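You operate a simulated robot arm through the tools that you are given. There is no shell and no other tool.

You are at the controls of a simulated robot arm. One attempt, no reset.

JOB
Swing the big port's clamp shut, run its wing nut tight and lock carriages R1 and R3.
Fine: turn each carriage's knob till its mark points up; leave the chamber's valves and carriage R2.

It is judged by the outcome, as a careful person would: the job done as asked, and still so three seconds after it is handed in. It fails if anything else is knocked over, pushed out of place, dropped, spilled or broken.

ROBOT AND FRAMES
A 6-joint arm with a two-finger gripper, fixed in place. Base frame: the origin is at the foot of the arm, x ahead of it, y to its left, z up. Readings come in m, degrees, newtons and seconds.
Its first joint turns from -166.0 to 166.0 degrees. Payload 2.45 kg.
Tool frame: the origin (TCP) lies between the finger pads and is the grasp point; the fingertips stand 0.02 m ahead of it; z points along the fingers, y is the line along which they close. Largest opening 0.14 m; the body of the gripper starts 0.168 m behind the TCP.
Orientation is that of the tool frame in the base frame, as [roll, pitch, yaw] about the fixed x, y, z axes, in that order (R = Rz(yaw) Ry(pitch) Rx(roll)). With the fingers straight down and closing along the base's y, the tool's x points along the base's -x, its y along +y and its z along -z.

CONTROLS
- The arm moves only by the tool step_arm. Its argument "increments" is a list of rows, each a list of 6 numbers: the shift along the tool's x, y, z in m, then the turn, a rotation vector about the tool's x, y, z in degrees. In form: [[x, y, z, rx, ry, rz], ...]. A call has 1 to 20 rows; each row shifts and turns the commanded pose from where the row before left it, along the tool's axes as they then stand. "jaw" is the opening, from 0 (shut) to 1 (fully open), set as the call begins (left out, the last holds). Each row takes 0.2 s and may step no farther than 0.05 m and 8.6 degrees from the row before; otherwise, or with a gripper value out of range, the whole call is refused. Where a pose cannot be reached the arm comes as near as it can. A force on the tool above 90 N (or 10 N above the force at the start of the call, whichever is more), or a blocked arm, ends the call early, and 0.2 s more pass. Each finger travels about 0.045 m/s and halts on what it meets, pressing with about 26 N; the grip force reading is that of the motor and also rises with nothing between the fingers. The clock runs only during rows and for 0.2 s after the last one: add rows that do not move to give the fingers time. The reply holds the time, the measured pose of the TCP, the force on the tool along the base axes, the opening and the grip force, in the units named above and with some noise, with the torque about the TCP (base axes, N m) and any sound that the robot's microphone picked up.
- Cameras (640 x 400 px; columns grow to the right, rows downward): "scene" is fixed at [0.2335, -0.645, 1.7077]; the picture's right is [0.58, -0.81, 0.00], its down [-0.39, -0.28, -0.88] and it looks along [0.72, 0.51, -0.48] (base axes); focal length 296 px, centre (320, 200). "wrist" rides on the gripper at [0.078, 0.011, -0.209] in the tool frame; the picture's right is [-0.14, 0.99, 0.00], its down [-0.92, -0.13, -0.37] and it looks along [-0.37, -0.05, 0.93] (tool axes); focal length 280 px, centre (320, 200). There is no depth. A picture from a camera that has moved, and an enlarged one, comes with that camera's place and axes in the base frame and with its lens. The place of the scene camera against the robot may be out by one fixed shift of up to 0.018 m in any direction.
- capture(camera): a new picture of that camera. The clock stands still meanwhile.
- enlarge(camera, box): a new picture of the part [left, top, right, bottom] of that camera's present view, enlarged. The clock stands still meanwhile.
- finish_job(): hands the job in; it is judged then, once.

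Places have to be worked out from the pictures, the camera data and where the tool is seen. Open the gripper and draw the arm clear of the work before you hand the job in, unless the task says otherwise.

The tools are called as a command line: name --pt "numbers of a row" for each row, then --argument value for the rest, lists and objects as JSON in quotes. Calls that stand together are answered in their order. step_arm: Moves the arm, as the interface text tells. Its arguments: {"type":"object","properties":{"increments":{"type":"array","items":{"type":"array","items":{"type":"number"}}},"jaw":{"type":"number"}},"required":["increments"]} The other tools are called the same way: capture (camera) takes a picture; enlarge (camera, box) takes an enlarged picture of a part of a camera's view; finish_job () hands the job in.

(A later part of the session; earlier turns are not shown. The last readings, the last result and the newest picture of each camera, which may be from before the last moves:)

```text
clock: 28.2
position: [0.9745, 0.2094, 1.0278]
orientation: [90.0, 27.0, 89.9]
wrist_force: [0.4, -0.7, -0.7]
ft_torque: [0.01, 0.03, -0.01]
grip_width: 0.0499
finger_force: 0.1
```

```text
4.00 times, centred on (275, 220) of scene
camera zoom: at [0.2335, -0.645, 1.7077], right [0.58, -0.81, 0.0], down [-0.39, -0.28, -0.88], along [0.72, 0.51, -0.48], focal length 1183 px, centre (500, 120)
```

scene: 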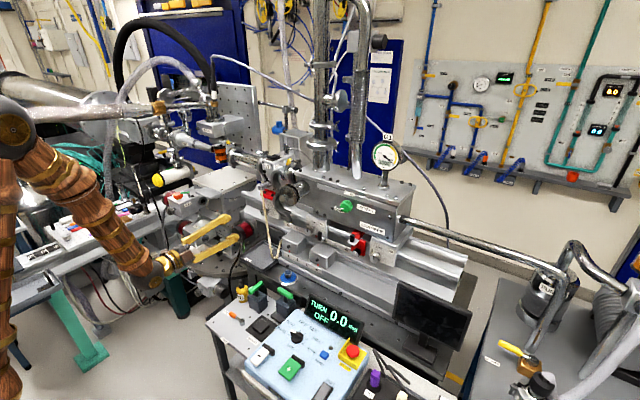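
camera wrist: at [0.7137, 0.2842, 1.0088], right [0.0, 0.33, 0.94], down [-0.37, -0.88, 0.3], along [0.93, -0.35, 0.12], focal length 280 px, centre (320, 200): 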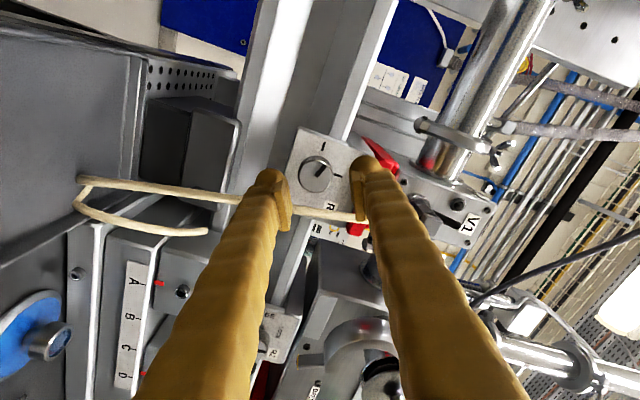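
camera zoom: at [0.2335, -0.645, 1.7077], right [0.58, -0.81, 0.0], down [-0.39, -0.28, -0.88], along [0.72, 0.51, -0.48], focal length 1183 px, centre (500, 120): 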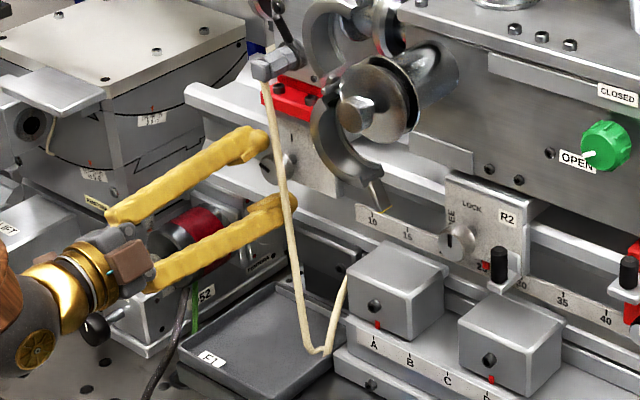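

Centred on the closing line, and the cord passes clear on the camera side of the lower finger. I advance the last 17 mm and close on the knob.

step_arm --pt "-0.002 0.0005 0.006 0 0 0" --pt "0 0 0.006 0 0 0" --pt "0 0 0.005 0 0 0"

enlarge --camera "wrist" --box '[240, 90, 400, 230]'

enlarge --camera "scene" --box '[230, 160, 310, 240]'

```text
clock: 29.0
position: [0.9898, 0.2073, 1.0299]
orientation: [90.0, 27.0, 89.8]
wrist_force: [0.1, -1.1, -0.1]
ft_torque: [0.0, 0.0, -0.04]
grip_width: 0.0498
finger_force: 0.0
```

```text
2.86 times, centred on (320, 160) of wrist
camera zoom: at [0.7805, 0.2825, 1.0031], right [0.0, 0.33, 0.94], down [-0.37, -0.88, 0.3], along [0.93, -0.35, 0.12], focal length 801 px, centre (320, 314)
```

zoom: 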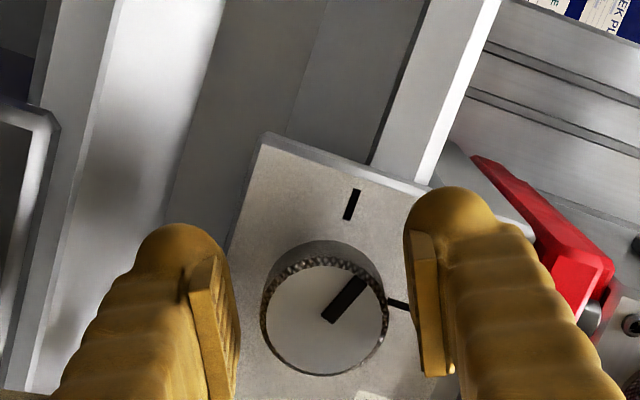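

```text
5.00 times, centred on (270, 200) of scene
camera zoom: at [0.2335, -0.645, 1.7077], right [0.58, -0.81, 0.0], down [-0.39, -0.28, -0.88], along [0.72, 0.51, -0.48], focal length 1479 px, centre (570, 200)
```

zoom: 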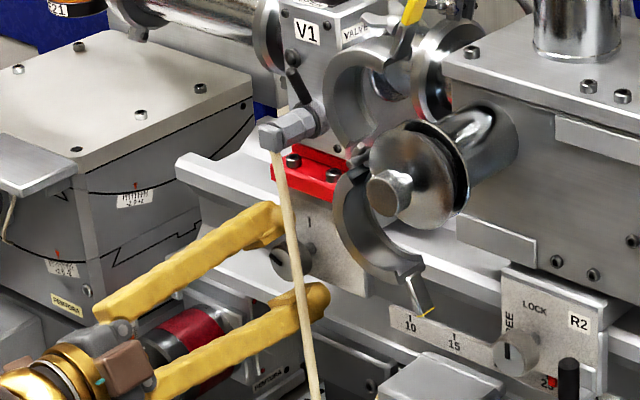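

Fingers above and below the knob with the cord clear. Closing.

step_arm --pt "0 0 0 0 0 0" --pt "0 0 0 0 0 0" --pt "0 0 0 0 0 0" --jaw 0.2

enlarge --camera "wrist" --box '[240, 90, 400, 230]'

```text
clock: 29.8
position: [0.9892, 0.2065, 1.0285]
orientation: [90.0, 27.1, 89.8]
wrist_force: [0.9, 3.0, 5.4]
ft_torque: [-0.02, -0.06, 0.07]
grip_width: 0.0342
finger_force: 41.6
```

```text
2.86 times, centred on (320, 160) of wrist
camera zoom: at [0.7806, 0.2827, 1.0035], right [0.0, 0.33, 0.94], down [-0.37, -0.88, 0.3], along [0.93, -0.35, 0.12], focal length 801 px, centre (320, 314)
```

zoom: 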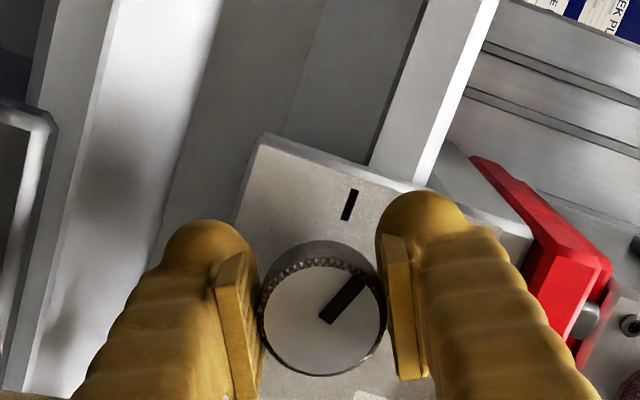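

Gripped evenly. I turn +37° about the knob's axis (with the small compensating shift).

step_arm --pt "0 0.0005 0 0 0 8" --pt "0 0.0005 0 0 0 8" --pt "0 0.0005 0 0 0 8" --pt "0 0.0005 0 0 0 8" --pt "0 0.0003 0 0 0 5"

enlarge --camera "wrist" --box '[240, 90, 400, 230]'

enlarge --camera "scene" --box '[230, 160, 310, 240]'

```text
clock: 31.0
position: [0.9887, 0.2079, 1.0312]
orientation: [89.9, -10.1, 89.8]
wrist_force: [20.5, 4.0, 21.8]
ft_torque: [-0.11, -0.01, 0.15]
grip_width: 0.034
finger_force: 45.0
```

```text
2.86 times, centred on (320, 160) of wrist
camera zoom: at [0.7805, 0.2836, 1.0557], right [0.0, -0.31, 0.95], down [-0.37, -0.88, -0.29], along [0.93, -0.35, -0.11], focal length 801 px, centre (320, 314)
```

zoom: 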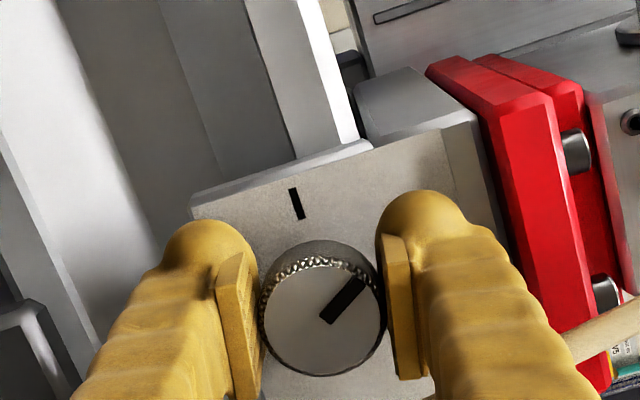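

```text
5.00 times, centred on (270, 200) of scene
camera zoom: at [0.2335, -0.645, 1.7077], right [0.58, -0.81, 0.0], down [-0.39, -0.28, -0.88], along [0.72, 0.51, -0.48], focal length 1479 px, centre (570, 200)
```

zoom: 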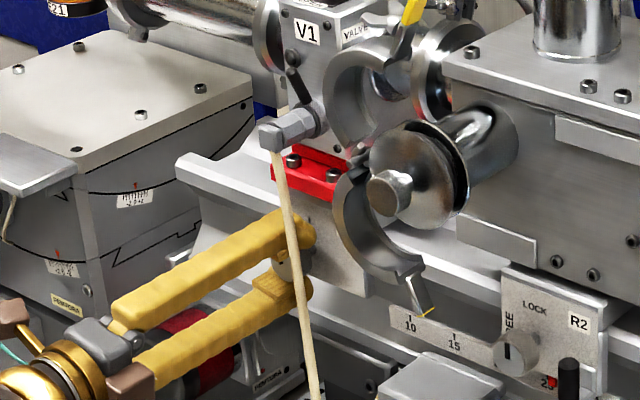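

The knob followed; mark at roughly 54°. To stay clear of the cord I release, rotate the open fingers back 37° around the knob, and regrip.

step_arm --pt "0 0 0 0 0 0" --pt "0 0 0 0 0 0" --pt "0 0 0 0 0 0" --pt "0 -0.0003 0 0 0 -5" --pt "0 -0.0005 0 0 0 -8" --pt "0 -0.0005 0 0 0 -8" --pt "0 -0.0005 0 0 0 -8" --pt "0 -0.0005 0 0 0 -8" --jaw 0.357

enlarge --camera "wrist" --box '[240, 90, 400, 230]'

```text
clock: 32.8
position: [0.9894, 0.2071, 1.0275]
orientation: [90.0, 27.1, 89.7]
wrist_force: [0.3, 0.0, 0.2]
ft_torque: [0.01, 0.01, -0.01]
grip_width: 0.0499
finger_force: 0.0
```

```text
2.86 times, centred on (320, 160) of wrist
camera zoom: at [0.781, 0.2829, 1.0017], right [0.0, 0.33, 0.94], down [-0.37, -0.88, 0.31], along [0.93, -0.35, 0.12], focal length 801 px, centre (320, 314)
```

zoom: 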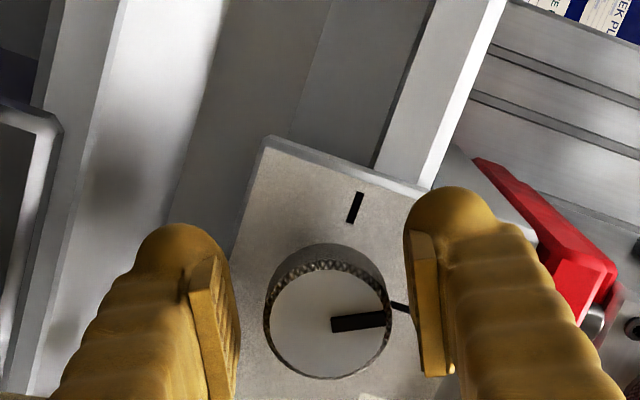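

The mark is now about 62–66° round. I regrip and turn about 26° more, then measure again before releasing.

step_arm --pt "0 0.0008 0 0 0 0" --pt "0 0 0 0 0 0" --pt "0 0 0 0 0 0" --jaw 0.2

step_arm --pt "0 0.0005 0 0 0 8" --pt "0 0.0005 0 0 0 8" --pt "0 0.0005 0 0 0 8"

enlarge --camera "wrist" --box '[260, 120, 380, 240]'

```text
clock: 33.6
position: [0.9893, 0.2073, 1.0282]
orientation: [90.1, 27.1, 89.8]
wrist_force: [6.7, 4.3, 5.6]
ft_torque: [-0.05, 0.01, 0.09]
grip_width: 0.0333
finger_force: 39.9
```

```text
clock: 34.4
position: [0.9898, 0.2077, 1.0296]
orientation: [90.0, 2.9, 89.7]
wrist_force: [12.1, -2.6, 10.9]
ft_torque: [0.0, -0.06, 0.15]
grip_width: 0.0331
finger_force: 44.4
```

```text
3.33 times, centred on (320, 180) of wrist
camera zoom: at [0.7809, 0.288, 1.0376], right [0.0, -0.09, 1.0], down [-0.37, -0.92, -0.08], along [0.93, -0.37, -0.03], focal length 935 px, centre (320, 267)
```

zoom: 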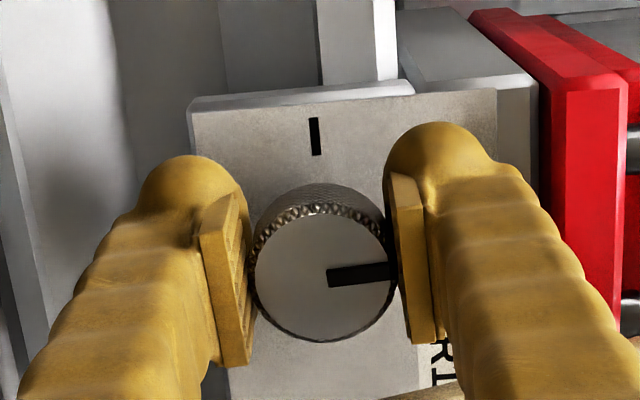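

The mark is about 2–2.5° short of vertical compared with the plate's edge; I turn on another 2.5°.

step_arm --pt "0 0.0001 0 0 0 2.5" --pt "0 0 0 0 0 0"

enlarge --camera "wrist" --box '[260, 120, 380, 240]'

```text
clock: 35.0
position: [0.9895, 0.2075, 1.03]
orientation: [90.0, 0.4, 89.8]
wrist_force: [29.7, -6.3, 8.3]
ft_torque: [-0.03, -0.04, -0.04]
grip_width: 0.0332
finger_force: 45.1
```

```text
3.33 times, centred on (320, 180) of wrist
camera zoom: at [0.7809, 0.2877, 1.0413], right [0.0, -0.13, 0.99], down [-0.37, -0.92, -0.12], along [0.93, -0.37, -0.05], focal length 935 px, centre (320, 267)
```

zoom: 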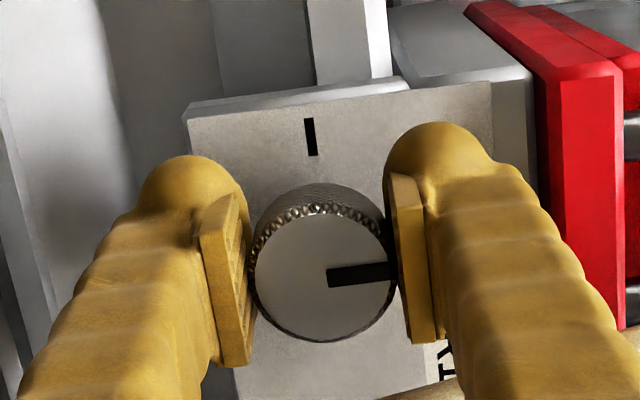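

The mark is now parallel with the plate's vertical edge, straight up. I release and back out.

step_arm --pt "0 0 0 0 0 0" --pt "0 0 0 0 0 0" --pt "0 0 0 0 0 0" --pt "0 0 -0.02 0 0 0" --pt "0 0 -0.03 0 0 0" --pt "0 0 -0.04 0 0 0" --jaw 0.357

capture --camera "wrist"

enlarge --camera "wrist" --box '[260, 100, 400, 220]'

enlarge --camera "scene" --box '[230, 150, 330, 250]'

```text
clock: 36.4
position: [0.8996, 0.2087, 1.0306]
orientation: [90.0, 0.5, 89.9]
wrist_force: [-0.4, -0.5, -0.4]
ft_torque: [0.01, 0.01, -0.01]
grip_width: 0.0499
finger_force: 0.1
```

```text
taken
camera wrist: at [0.6908, 0.2891, 1.0415], right [0.0, -0.13, 0.99], down [-0.37, -0.92, -0.12], along [0.93, -0.37, -0.05], focal length 280 px, centre (320, 200)
```

wrist: 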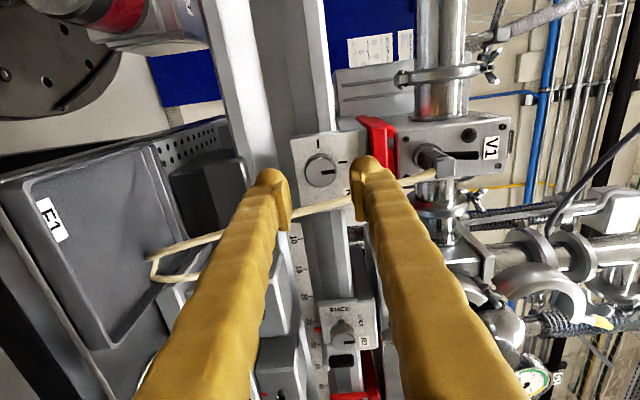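

```text
3.33 times, centred on (330, 160) of wrist
camera zoom: at [0.6908, 0.2891, 1.0415], right [0.0, -0.13, 0.99], down [-0.37, -0.92, -0.12], along [0.93, -0.37, -0.05], focal length 935 px, centre (287, 333)
```

zoom: 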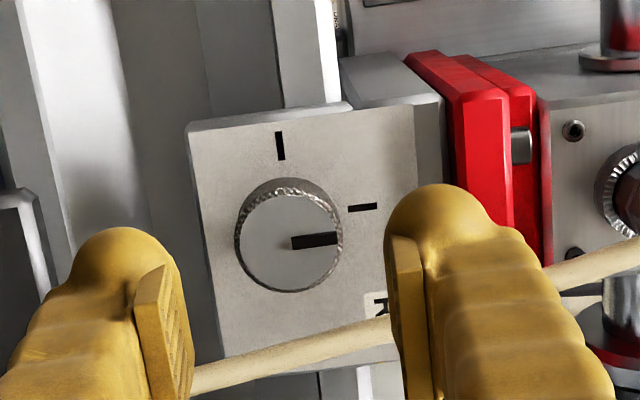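

```text
4.00 times, centred on (280, 200) of scene
camera zoom: at [0.2335, -0.645, 1.7077], right [0.58, -0.81, 0.0], down [-0.39, -0.28, -0.88], along [0.72, 0.51, -0.48], focal length 1183 px, centre (480, 200)
```

zoom: 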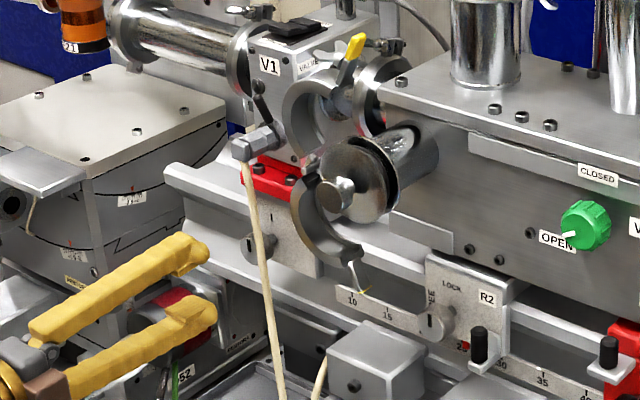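

R1 is locked too, mark up, and the cord is undisturbed. Next the clamp: I back off, turn the fingers to straddle the yellow handle, and rise to in front of it.

step_arm --pt "0 0 -0.02 0 0 -8.3" --pt "0 0 -0.02 0 0 -8.3" --pt "0 0 -0.02 0 0 -8.3" --pt "0 0 -0.02 0 0 -8.3" --pt "0 0 0 0 0 -8.3" --pt "0 0 0 0 0 -8.3" --pt "0 0 0 0 0 -8.3" --pt "0 0 0 0 0 -8.3"

step_arm --pt "-0.0468 -0.0096 -0.0025 0 0 0" --pt "-0.0468 -0.0096 -0.0025 0 0 0" --pt "-0.0468 -0.0096 -0.0025 0 0 0" --pt "-0.0468 -0.0096 -0.0025 0 0 0" --pt "-0.0468 -0.0096 -0.0025 0 0 0" --pt "-0.0468 -0.0096 -0.0025 0 0 0" --pt "-0.0468 -0.0096 -0.0025 0 0 0" --pt "-0.0468 -0.0096 -0.0025 0 0 0"

capture --camera "wrist"

capture --camera "scene"

```text
clock: 38.2
position: [0.8203, 0.2089, 1.0289]
orientation: [90.1, 67.0, 89.9]
wrist_force: [0.1, 0.9, 0.0]
ft_torque: [-0.01, 0.03, -0.01]
grip_width: 0.0501
finger_force: 0.2
```

```text
clock: 40.0
position: [0.8004, -0.0116, 1.3441]
orientation: [90.1, 66.9, 90.0]
wrist_force: [0.7, 0.1, -0.4]
ft_torque: [-0.01, 0.02, -0.04]
grip_width: 0.0501
finger_force: 0.0
```

```text
taken
camera wrist: at [0.5914, 0.03, 1.2765], right [0.0, 0.86, 0.51], down [-0.37, -0.48, 0.8], along [0.93, -0.19, 0.32], focal length 280 px, centre (320, 200)
```

wrist: 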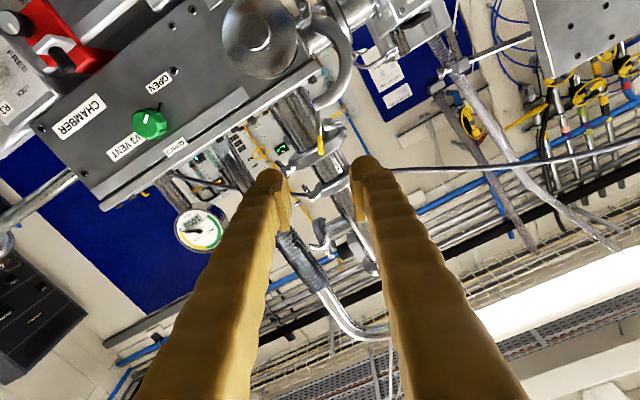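

```text
taken
```

scene: 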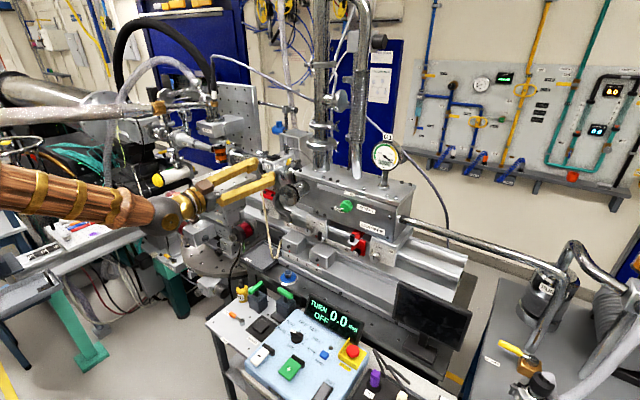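

I enlarge the clamp's upper end between the fingers.

enlarge --camera "wrist" --box '[250, 60, 390, 220]'

enlarge --camera "wrist" --box '[200, 0, 400, 120]'

enlarge --camera "scene" --box '[240, 130, 340, 220]'

```text
2.50 times, centred on (320, 140) of wrist
camera zoom: at [0.5914, 0.03, 1.2765], right [0.0, 0.86, 0.51], down [-0.37, -0.48, 0.8], along [0.93, -0.19, 0.32], focal length 701 px, centre (320, 350)
```

zoom: 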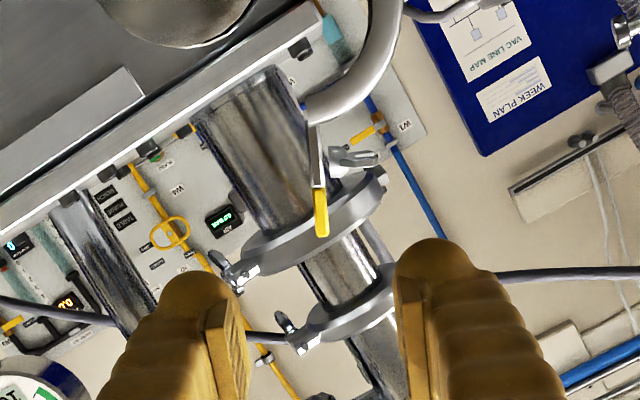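

```text
3.20 times, centred on (300, 60) of wrist
camera zoom: at [0.5914, 0.03, 1.2765], right [0.0, 0.86, 0.51], down [-0.37, -0.48, 0.8], along [0.93, -0.19, 0.32], focal length 897 px, centre (384, 648)
```

zoom: 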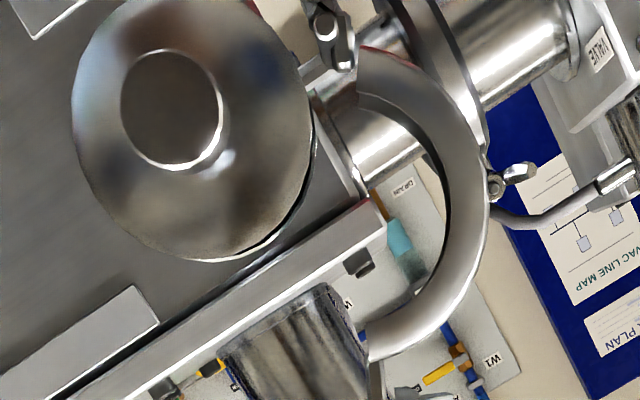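

```text
4.44 times, centred on (290, 175) of scene
camera zoom: at [0.2335, -0.645, 1.7077], right [0.58, -0.81, 0.0], down [-0.39, -0.28, -0.88], along [0.72, 0.51, -0.48], focal length 1315 px, centre (453, 311)
```

zoom: 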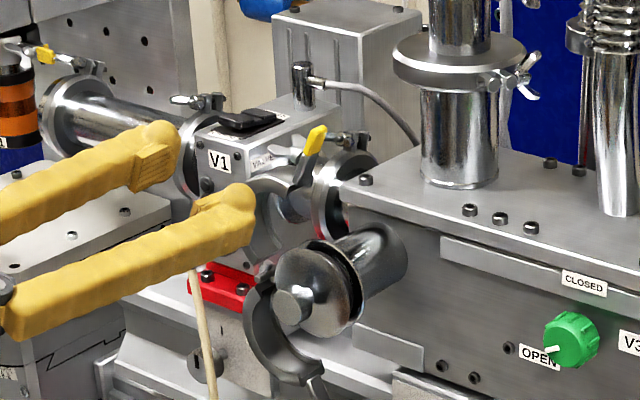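

The handle tab runs from about (y 0.002, z 1.324) to its tip (-0.009, 1.344) at x = 0.94, and the wing nut sits beside and below it at about (0.025, 1.320). I align to the tab's outer end, turning 5° more, and advance to x ≈ 0.93.

step_arm --pt "0.0005 0.0026 0 0 0 5.2" --pt "0 0 0.035 0 0 0" --pt "0 0 0.035 0 0 0" --pt "0 0 0.03 0 0 0"

enlarge --camera "wrist" --box '[230, 60, 410, 220]'

enlarge --camera "scene" --box '[240, 130, 340, 220]'

```text
clock: 41.0
position: [0.8974, -0.0088, 1.3413]
orientation: [90.1, 61.7, 89.9]
wrist_force: [-0.2, -0.5, 0.8]
ft_torque: [0.0, 0.06, -0.02]
grip_width: 0.05
finger_force: 0.1
```

```text
2.50 times, centred on (320, 140) of wrist
camera zoom: at [0.6885, 0.0391, 1.2779], right [0.0, 0.81, 0.59], down [-0.37, -0.55, 0.75], along [0.93, -0.22, 0.3], focal length 701 px, centre (320, 350)
```

zoom: 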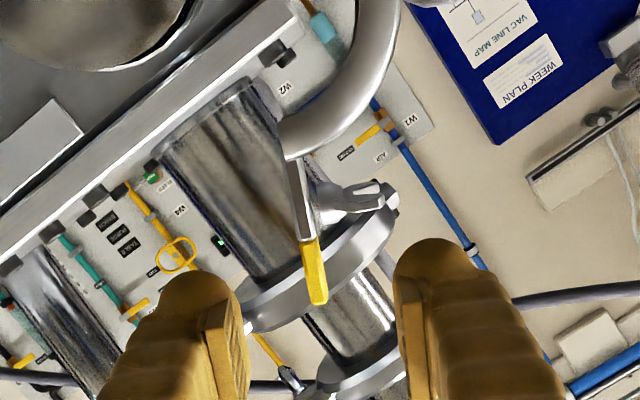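

```text
4.44 times, centred on (290, 175) of scene
camera zoom: at [0.2335, -0.645, 1.7077], right [0.58, -0.81, 0.0], down [-0.39, -0.28, -0.88], along [0.72, 0.51, -0.48], focal length 1315 px, centre (453, 311)
```

zoom: 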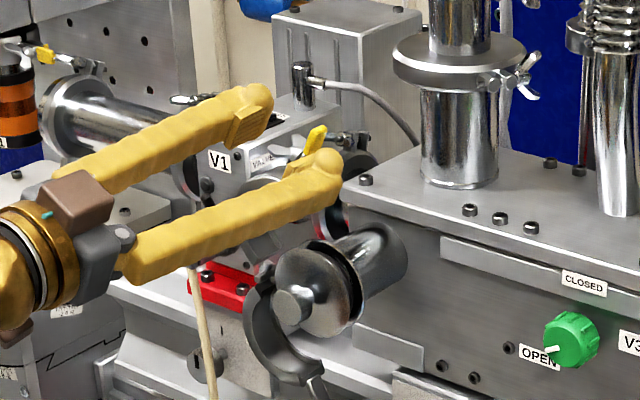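

The tab is centred between the fingers. I advance the last 40 mm so the fingertips straddle it.

step_arm --pt "0 0 0.02 0 0 0" --pt "0 0 0.02 0 0 0"

enlarge --camera "wrist" --box '[230, 60, 410, 220]'

enlarge --camera "scene" --box '[240, 130, 340, 220]'

```text
clock: 41.6
position: [0.9354, -0.0079, 1.342]
orientation: [90.0, 61.7, 89.8]
wrist_force: [0.6, 0.1, 0.3]
ft_torque: [0.01, 0.04, -0.01]
grip_width: 0.0501
finger_force: 0.0
```

```text
2.50 times, centred on (320, 140) of wrist
camera zoom: at [0.7281, 0.0396, 1.2791], right [0.0, 0.81, 0.59], down [-0.37, -0.55, 0.75], along [0.93, -0.22, 0.3], focal length 701 px, centre (320, 350)
```

zoom: 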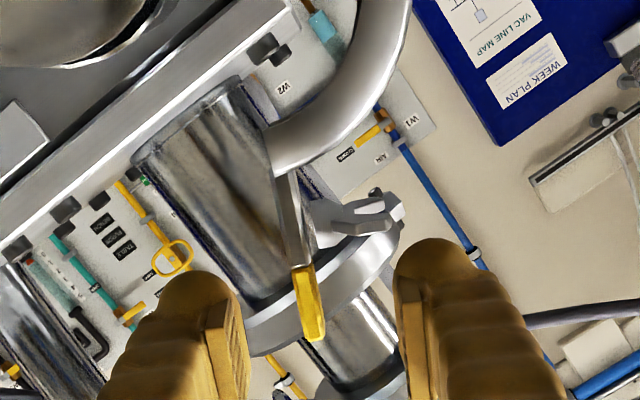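

```text
4.44 times, centred on (290, 175) of scene
camera zoom: at [0.2335, -0.645, 1.7077], right [0.58, -0.81, 0.0], down [-0.39, -0.28, -0.88], along [0.72, 0.51, -0.48], focal length 1315 px, centre (453, 311)
```

zoom: 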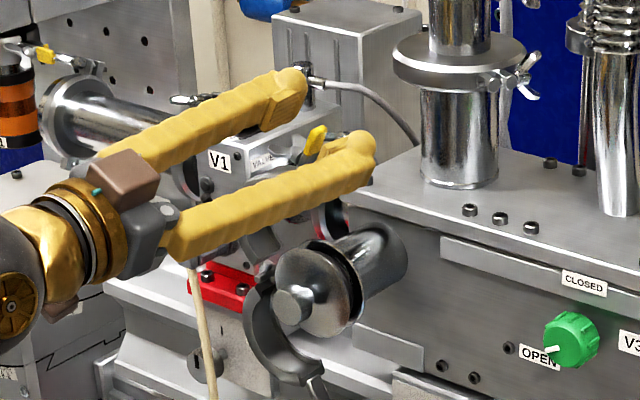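

The fingers straddle the tab's outer end with about 1 cm to spare from the wing nut. I narrow the jaws to 22 mm to cage the tab loosely.

step_arm --pt "0 0 0.004 0 0 0" --pt "0 0 0 0 0 0" --pt "0 0 0 0 0 0" --jaw 0.157

enlarge --camera "wrist" --box '[230, 60, 410, 220]'

```text
clock: 42.4
position: [0.9412, -0.0091, 1.3438]
orientation: [90.1, 61.7, 89.9]
wrist_force: [-0.1, 0.9, 1.0]
ft_torque: [-0.02, 0.03, -0.05]
grip_width: 0.022
finger_force: 0.1
```

```text
2.50 times, centred on (320, 140) of wrist
camera zoom: at [0.733, 0.0395, 1.2802], right [0.0, 0.81, 0.59], down [-0.37, -0.55, 0.75], along [0.93, -0.22, 0.3], focal length 701 px, centre (320, 350)
```

zoom: 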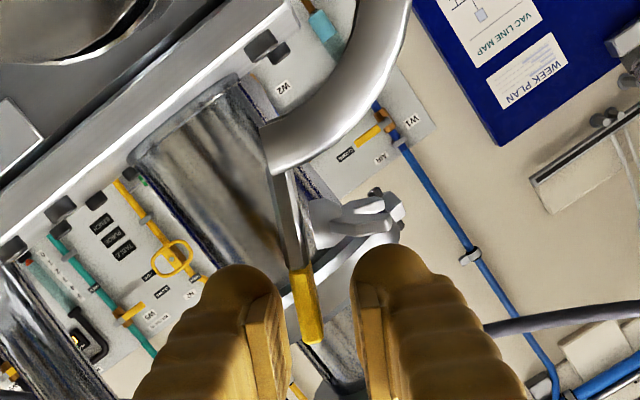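

Caged. Now I sweep the handle clockwise (seen from the front) about the hinge, 20° first, and check.

step_arm --pt "-0.0005 -0.0137 0 0 0 5" --pt "-0.0005 -0.0137 0 0 0 5" --pt "-0.0005 -0.0137 0 0 0 5" --pt "-0.0005 -0.0137 0 0 0 5"

enlarge --camera "wrist" --box '[200, 20, 440, 230]'

enlarge --camera "scene" --box '[240, 130, 340, 220]'

```text
clock: 43.4
position: [0.9422, -0.053, 1.3156]
orientation: [90.1, 41.6, 89.8]
wrist_force: [-0.1, 0.5, 0.1]
ft_torque: [-0.02, 0.0, -0.03]
grip_width: 0.0221
finger_force: 0.0
```

```text
1.90 times, centred on (320, 125) of wrist
camera zoom: at [0.7339, 0.0134, 1.2712], right [0.0, 0.55, 0.83], down [-0.37, -0.77, 0.52], along [0.93, -0.31, 0.2], focal length 534 px, centre (320, 343)
```

zoom: 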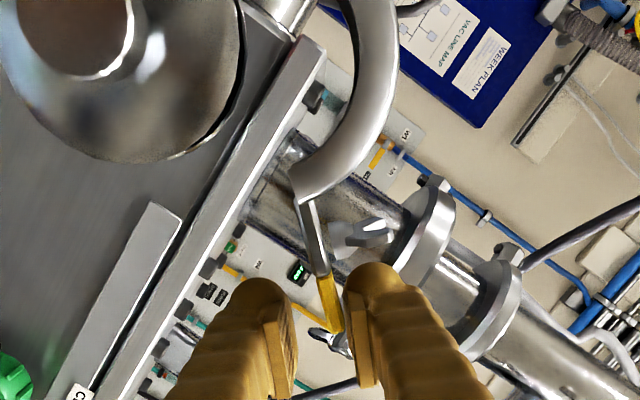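

```text
4.44 times, centred on (290, 175) of scene
camera zoom: at [0.2335, -0.645, 1.7077], right [0.58, -0.81, 0.0], down [-0.39, -0.28, -0.88], along [0.72, 0.51, -0.48], focal length 1315 px, centre (453, 311)
```

zoom: 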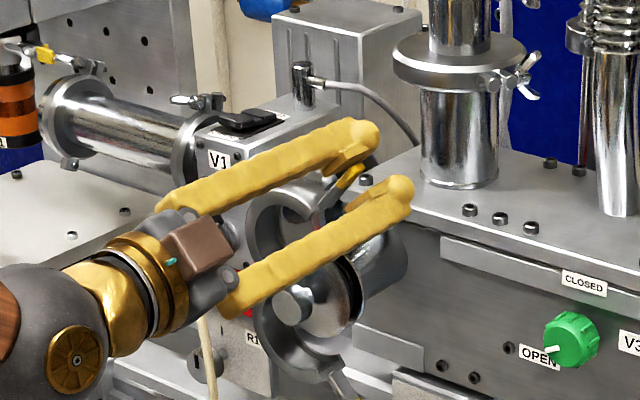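

The jaw follows freely, and the lower jaw seems to swing in with it (they're coupled). Continuing another 20°.

step_arm --pt "-0.0005 -0.0137 0 0 0 5" --pt "-0.0005 -0.0137 0 0 0 5" --pt "-0.0005 -0.0137 0 0 0 5" --pt "-0.0005 -0.0137 0 0 0 5"

enlarge --camera "wrist" --box '[200, 20, 440, 230]'

enlarge --camera "scene" --box '[240, 130, 340, 220]'

```text
clock: 44.4
position: [0.9432, -0.0861, 1.2695]
orientation: [90.1, 21.5, 89.9]
wrist_force: [0.0, 0.2, -0.9]
ft_torque: [0.01, 0.03, 0.01]
grip_width: 0.0218
finger_force: 0.1
```

```text
1.90 times, centred on (320, 125) of wrist
camera zoom: at [0.7344, -0.0082, 1.2513], right [0.0, 0.24, 0.97], down [-0.37, -0.9, 0.22], along [0.93, -0.36, 0.09], focal length 534 px, centre (320, 343)
```

zoom: 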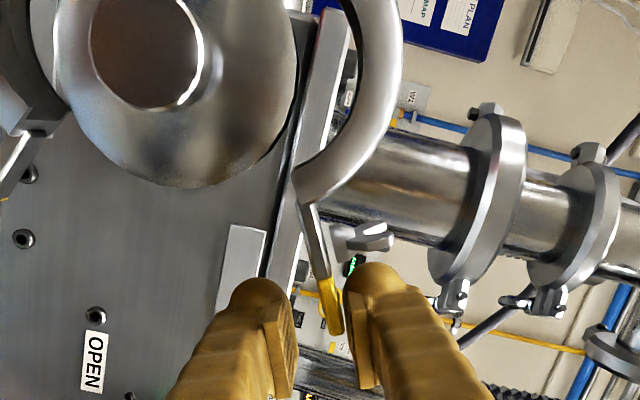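

```text
4.44 times, centred on (290, 175) of scene
camera zoom: at [0.2335, -0.645, 1.7077], right [0.58, -0.81, 0.0], down [-0.39, -0.28, -0.88], along [0.72, 0.51, -0.48], focal length 1315 px, centre (453, 311)
```

zoom: 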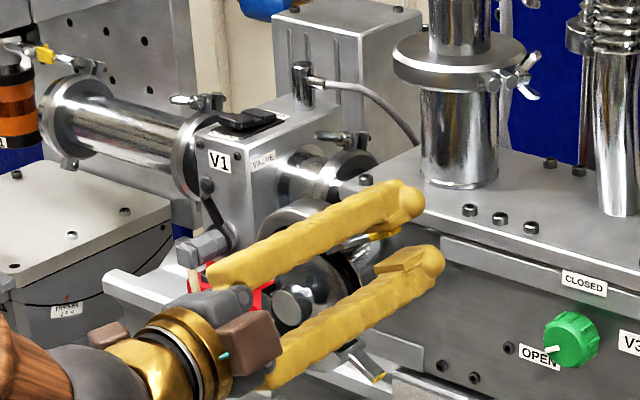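

Lower jaw is rising along too; the chamber face is at x ≈ 1.02, well past my fingertips. I continue 10° and watch for contact.

step_arm --pt "-0.0005 -0.0137 0 0 0 5" --pt "-0.0005 -0.0137 0 0 0 5"

capture --camera "wrist"

enlarge --camera "scene" --box '[240, 130, 340, 220]'

```text
clock: 45.0
position: [0.9426, -0.0951, 1.2452]
orientation: [90.0, 11.6, 89.8]
wrist_force: [0.4, -0.2, -0.3]
ft_torque: [-0.02, -0.02, 0.04]
grip_width: 0.0218
finger_force: 0.0
```

```text
taken
camera wrist: at [0.7338, -0.0157, 1.2402], right [0.0, 0.06, 1.0], down [-0.37, -0.93, 0.06], along [0.93, -0.37, 0.02], focal length 280 px, centre (320, 200)
```

wrist: 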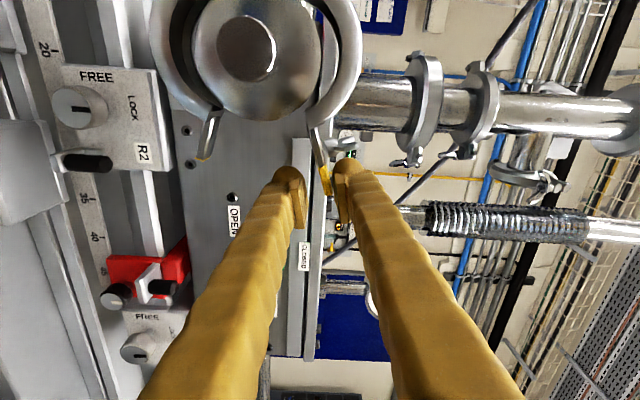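

```text
4.44 times, centred on (290, 175) of scene
camera zoom: at [0.2335, -0.645, 1.7077], right [0.58, -0.81, 0.0], down [-0.39, -0.28, -0.88], along [0.72, 0.51, -0.48], focal length 1315 px, centre (453, 311)
```

zoom: 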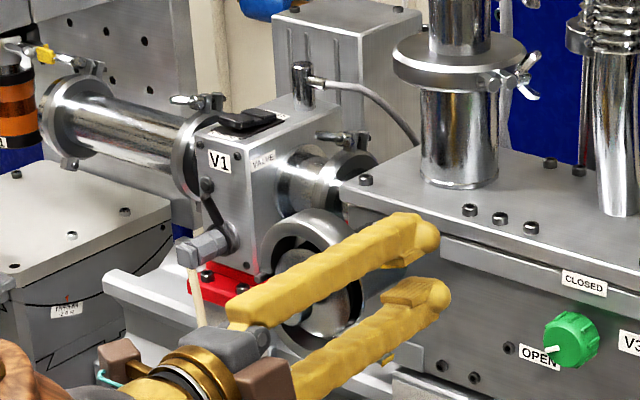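

Both jaws are closing symmetrically. I shift 4 mm outward so the lower finger clears the lower jaw's lug, and continue in smaller steps.

step_arm --pt "-0.004 0 0 0 0 0" --pt "-0.0005 -0.0137 0 0 0 5" --pt "-0.0003 -0.0084 0 0 0 3"

capture --camera "wrist"

enlarge --camera "wrist" --box '[140, 0, 400, 220]'

```text
clock: 45.8
position: [0.9429, -0.1025, 1.225]
orientation: [90.0, 3.7, 89.8]
wrist_force: [-0.3, -0.7, 0.2]
ft_torque: [-0.01, -0.01, -0.01]
grip_width: 0.0217
finger_force: 0.1
```

```text
taken
camera wrist: at [0.7334, -0.0233, 1.2308], right [0.0, -0.07, 1.0], down [-0.37, -0.93, -0.07], along [0.93, -0.37, -0.03], focal length 280 px, centre (320, 200)
```

wrist: 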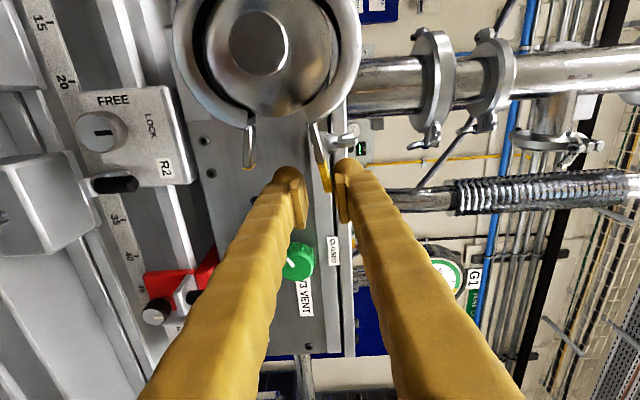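

```text
1.82 times, centred on (270, 110) of wrist
camera zoom: at [0.7334, -0.0233, 1.2308], right [0.0, -0.07, 1.0], down [-0.37, -0.93, -0.07], along [0.93, -0.37, -0.03], focal length 510 px, centre (411, 364)
```

zoom: 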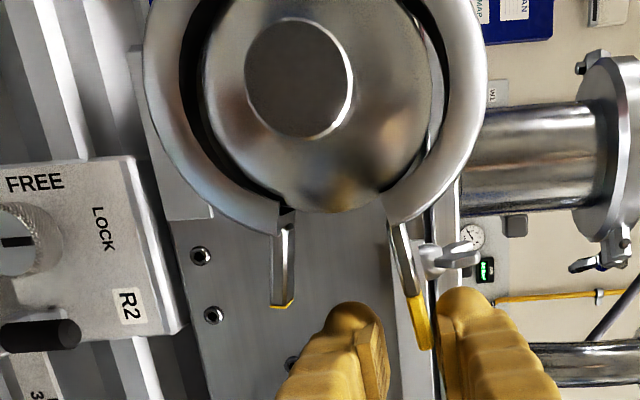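

Clear view: the lower lug's tip is about 8 mm inboard of my lower finger, so it won't be pinched. I continue 9° more.

step_arm --pt "-0.0005 -0.0137 0 0 0 5" --pt "-0.0004 -0.011 0 0 0 4"

enlarge --camera "wrist" --box '[140, 0, 400, 220]'

enlarge --camera "scene" --box '[240, 130, 340, 220]'

```text
clock: 46.4
position: [0.9408, -0.1053, 1.1987]
orientation: [90.0, -5.4, 89.8]
wrist_force: [0.3, -0.4, 0.2]
ft_torque: [-0.02, 0.0, -0.03]
grip_width: 0.022
finger_force: 0.0
```

```text
1.82 times, centred on (270, 110) of wrist
camera zoom: at [0.7324, -0.0268, 1.2182], right [0.0, -0.23, 0.97], down [-0.37, -0.9, -0.21], along [0.93, -0.36, -0.08], focal length 510 px, centre (411, 364)
```

zoom: 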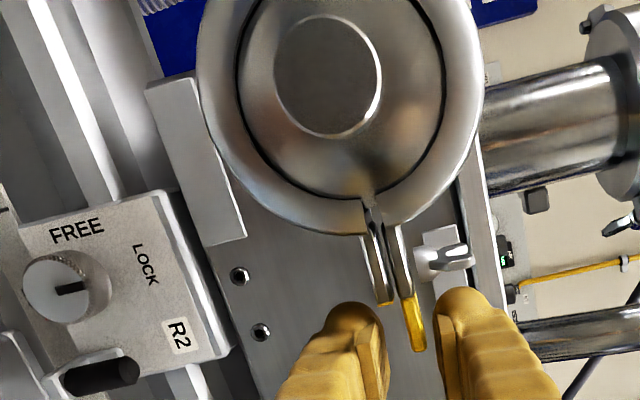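

```text
4.44 times, centred on (290, 175) of scene
camera zoom: at [0.2335, -0.645, 1.7077], right [0.58, -0.81, 0.0], down [-0.39, -0.28, -0.88], along [0.72, 0.51, -0.48], focal length 1315 px, centre (453, 311)
```

zoom: 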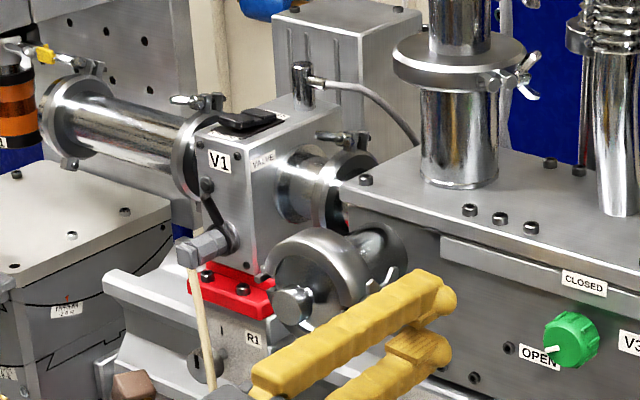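

Almost shut. I go on in 2° steps and watch the force.

step_arm --pt "-0.0002 -0.0055 0 0 0 2" --pt "-0.0002 -0.0055 0 0 0 2"

enlarge --camera "wrist" --box '[180, 20, 400, 220]'

```text
clock: 47.0
position: [0.9411, -0.1043, 1.1882]
orientation: [89.9, -9.2, 89.9]
wrist_force: [3.1, 2.5, 17.0]
ft_torque: [-0.02, -0.12, 0.01]
grip_width: 0.0331
finger_force: 8.3
```

```text
2.00 times, centred on (290, 120) of wrist
camera zoom: at [0.7327, -0.028, 1.2131], right [0.0, -0.3, 0.95], down [-0.37, -0.89, -0.28], along [0.93, -0.35, -0.11], focal length 561 px, centre (380, 360)
```

zoom: 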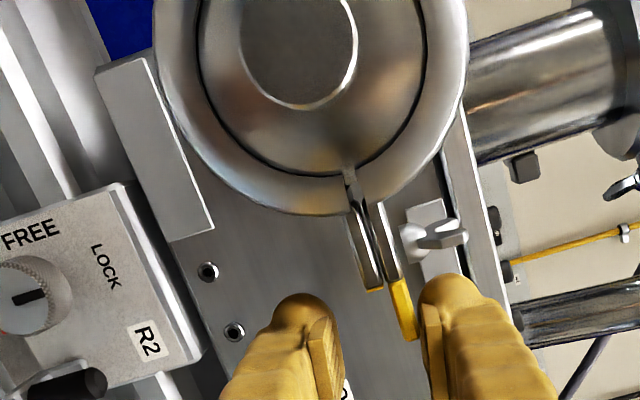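

The fingers met firm resistance (17 N) with the two lugs parallel and close, so the clamp is on its flanges. I ease back up a little, open the jaws slightly and withdraw to inspect it.

step_arm --pt "0.0002 0.0055 0 0 0 -2" --pt "0 0 0 0 0 0" --pt "0 0 0 0 0 0" --pt "0 0 -0.03 0 0 0" --pt "0 0 -0.04 0 0 0" --pt "0 0 -0.04 0 0 0" --jaw 0.3

capture --camera "wrist"

enlarge --camera "scene" --box '[250, 150, 330, 220]'

```text
clock: 48.4
position: [0.8323, -0.1051, 1.1933]
orientation: [90.1, -7.3, 89.9]
wrist_force: [-0.5, -0.1, -0.7]
ft_torque: [0.03, -0.01, -0.02]
grip_width: 0.042
finger_force: 0.1
```

```text
taken
camera wrist: at [0.6234, -0.0278, 1.2151], right [0.0, -0.26, 0.96], down [-0.37, -0.9, -0.24], along [0.93, -0.36, -0.1], focal length 280 px, centre (320, 200)
```

wrist: 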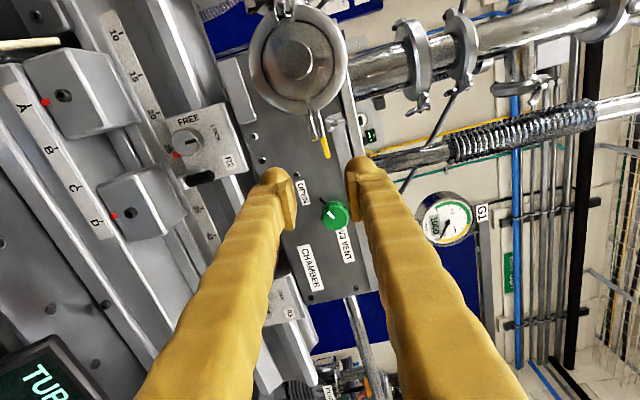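

```text
5.71 times, centred on (290, 185) of scene
camera zoom: at [0.2335, -0.645, 1.7077], right [0.58, -0.81, 0.0], down [-0.39, -0.28, -0.88], along [0.72, 0.51, -0.48], focal length 1690 px, centre (491, 286)
```

zoom: 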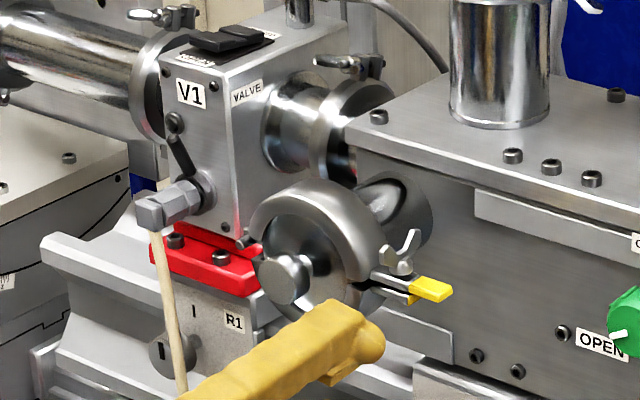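

The clamp stays closed, with the butterfly wing nut upright on top of the lug. I zoom in on the nut.

enlarge --camera "scene" --box '[290, 175, 320, 200]'

enlarge --camera "wrist" --box '[270, 60, 370, 170]'

```text
16.00 times, centred on (305, 188) of scene
camera zoom: at [0.2335, -0.645, 1.7077], right [0.58, -0.81, 0.0], down [-0.39, -0.28, -0.88], along [0.72, 0.51, -0.48], focal length 4734 px, centre (560, 400)
```

zoom: 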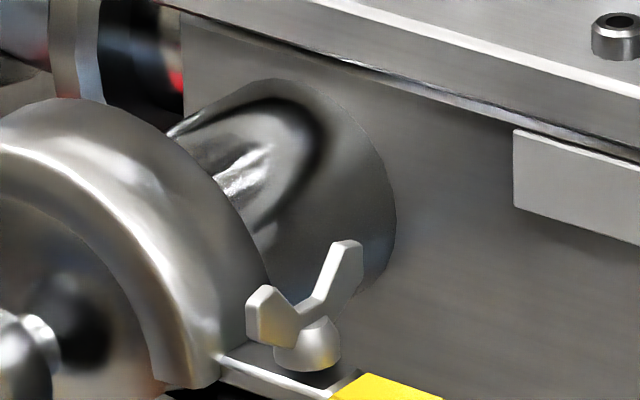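

```text
3.64 times, centred on (320, 115) of wrist
camera zoom: at [0.6234, -0.0278, 1.2151], right [0.0, -0.26, 0.96], down [-0.37, -0.9, -0.24], along [0.93, -0.36, -0.1], focal length 1020 px, centre (320, 509)
```

zoom: 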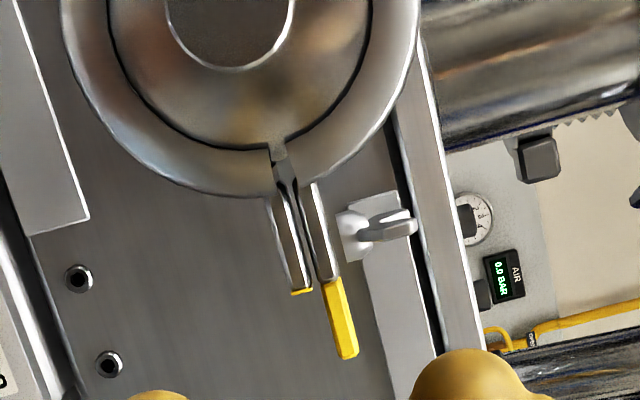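

The nut's axis is at about [0.94, -0.066], base z ≈ 1.213, wing tips z ≈ 1.233, with the wings lying along x, so it must be gripped from above with the fingers on its ±y sides. I rise clear first and turn the wrist back, then tilt the tool down.

step_arm --pt "0.0049 0.0397 -0.01 0 0 0" --pt "0.0049 0.0397 -0.01 0 0 0" --pt "0.0049 0.0397 0 0 0 0" --pt "0.0049 0.0397 0 0 0 0" --pt "0.0049 0.0397 0 0 0 0"

step_arm --pt "0 0 0 0 0 -8.1" --pt "0 0 0 0 0 -8.1" --pt "0 0 0 0 0 -8.1" --pt "0 0 0 0 0 -8.1" --pt "0 0 0 0 0 -8.1" --pt "0 0 0 0 0 -8.1" --pt "0 0 0 0 0 -8.1" --pt "0 0 0 0 0 -8.1" --pt "0 0 0 0 0 -8.1" --pt "0 0 0 0 0 -8.1" --pt "0 0 0 0 0 -8.1" --pt "0 0 0 0 0 -8.1"

step_arm --pt "0 0 0 0 8.2 0" --pt "0 0 0 0 8.2 0" --pt "0 0 0 0 8.2 0" --pt "0 0 0 0 8.2 0" --pt "0 0 0 0 8.2 0" --pt "0 0 0 0 8.2 0" --pt "0 0 0 0 8.2 0" --pt "0 0 0 0 8.2 0" --pt "0 0 0 0 8.2 0" --pt "0 0 0 0 8.2 0" --pt "0 0 0 0 8 0"

capture --camera "wrist"

capture --camera "scene"

```text
clock: 49.6
position: [0.8166, -0.1078, 1.3885]
orientation: [90.5, -7.3, 89.9]
wrist_force: [-0.2, 0.0, -0.7]
ft_torque: [0.0, 0.0, 0.02]
grip_width: 0.0419
finger_force: 0.2
```

```text
clock: 52.2
position: [0.8144, -0.1056, 1.3884]
orientation: [172.0, 89.6, 171.7]
wrist_force: [-0.3, 0.9, -0.2]
ft_torque: [-0.03, -0.01, -0.01]
grip_width: 0.042
finger_force: 0.1
```

```text
clock: 54.6
position: [0.7901, -0.1686, 1.3719]
orientation: [165.4, 7.0, -176.4]
wrist_force: [-0.7, 0.1, 0.7]
ft_torque: [-0.03, -0.08, 0.01]
grip_width: 0.0421
finger_force: 0.0
out of reach, approached as far as the arm can: row 6, 7, 8, 9, 10, 11
```

```text
taken
camera wrist: at [0.6913, -0.2169, 1.5653], right [0.04, 0.96, 0.26], down [0.89, -0.16, 0.43], along [0.46, 0.21, -0.86], focal length 280 px, centre (320, 200)
```

wrist: 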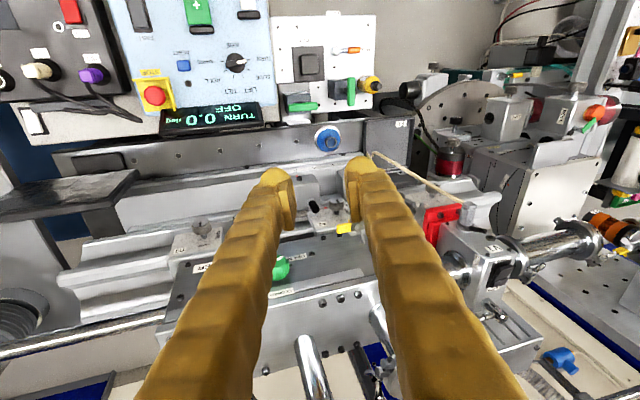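

```text
taken
```

scene: 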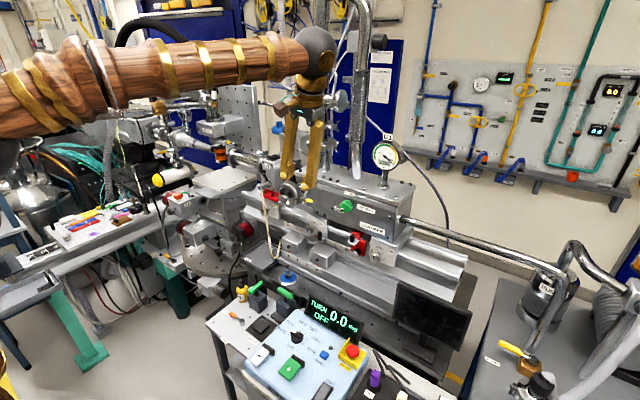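

The arm couldn't quite get the tool vertical that high up. I lower it to about z = 1.27 (still in front of the port, x ≈ 0.79) and square the tool there.

step_arm --pt "0.0028 0.0109 0.0372 0 0 0" --pt "0.0028 0.0109 0.0372 0 0 0" --pt "0.0028 0.0109 0.0372 0 0 0" --pt "0 0 0 7.3 3.55 0" --pt "0 0 0 7.3 3.55 0"

capture --camera "wrist"

```text
clock: 55.8
position: [0.7896, -0.1096, 1.2697]
orientation: [165.4, 7.0, -176.4]
wrist_force: [0.7, -0.5, 0.1]
ft_torque: [0.0, -0.02, 0.01]
grip_width: 0.0419
finger_force: 0.1
out of reach, approached as far as the arm can: row 4, 5
```

```text
taken
camera wrist: at [0.6908, -0.1579, 1.4636], right [0.05, 0.96, 0.26], down [0.89, -0.16, 0.43], along [0.46, 0.21, -0.86], focal length 280 px, centre (320, 200)
```

wrist: 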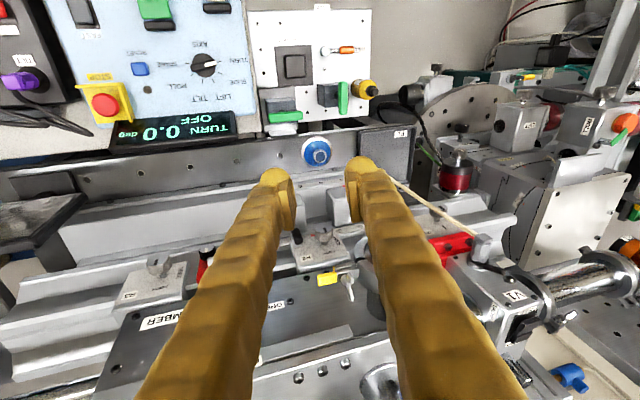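

Position is reachable but the wrist has run into a joint limit (forearm roll flipped), so the last 15° of tilt is blocked. I'll tilt back up to horizontal, and come down again through the straight-wrist pose with the tool in the arm's own plane (y = 0) so the wrist unflips.

step_arm --pt "0 0 0 0 -8.2 0" --pt "0 0 0 0 -8.2 0" --pt "0 0 0 0 -8.2 0" --pt "0 0 0 0 -8.2 0" --pt "0 0 0 0 -8.2 0" --pt "0 0 0 0 -8.2 0" --pt "0 0 0 0 -8.2 0" --pt "0 0 0 0 -8.2 0" --pt "0 0 0 0 -8.2 0"

capture --camera "scene"

```text
clock: 57.8
position: [0.7907, -0.1101, 1.2689]
orientation: [121.4, 73.1, 128.0]
wrist_force: [0.6, 0.1, -0.1]
ft_torque: [0.01, 0.02, 0.01]
grip_width: 0.0419
finger_force: 0.1
```

```text
taken
```

scene: 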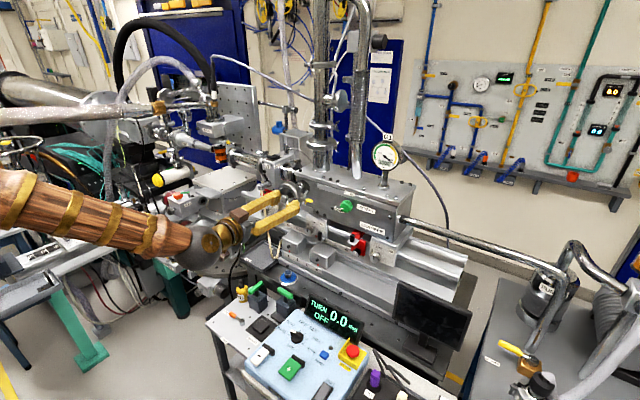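

The tool is pointing forward again. I square it up, then move to y = 0, z ≈ 1.15 in front of the rail, where it lies in the arm's plane.

step_arm --pt "0 0 0 2.19 -3.21 -4.63" --pt "0 0 0 2.19 -3.21 -4.63" --pt "0 0 0 2.19 -3.21 -4.63" --pt "0.03 0.0275 0 0 0 0" --pt "0.03 0.0275 0 0 0 0" --pt "0.03 0.0275 0 0 0 0" --pt "0.03 0.0275 0 0 0 0"

capture --camera "scene"

```text
clock: 59.4
position: [0.7918, -0.0004, 1.1482]
orientation: [51.5, 89.8, 51.4]
wrist_force: [0.6, -0.6, 0.3]
ft_torque: [-0.01, -0.02, 0.0]
grip_width: 0.042
finger_force: 0.1
```

```text
taken
```

scene: 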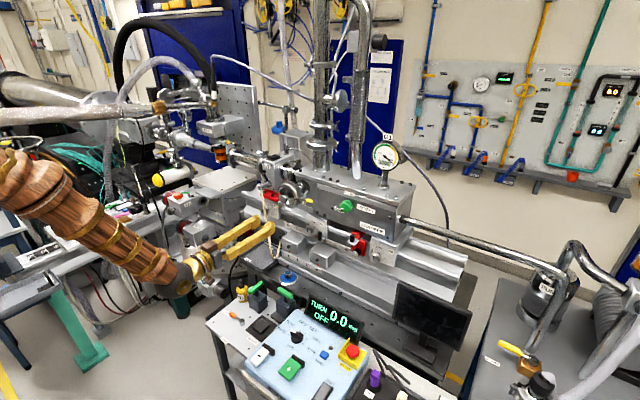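

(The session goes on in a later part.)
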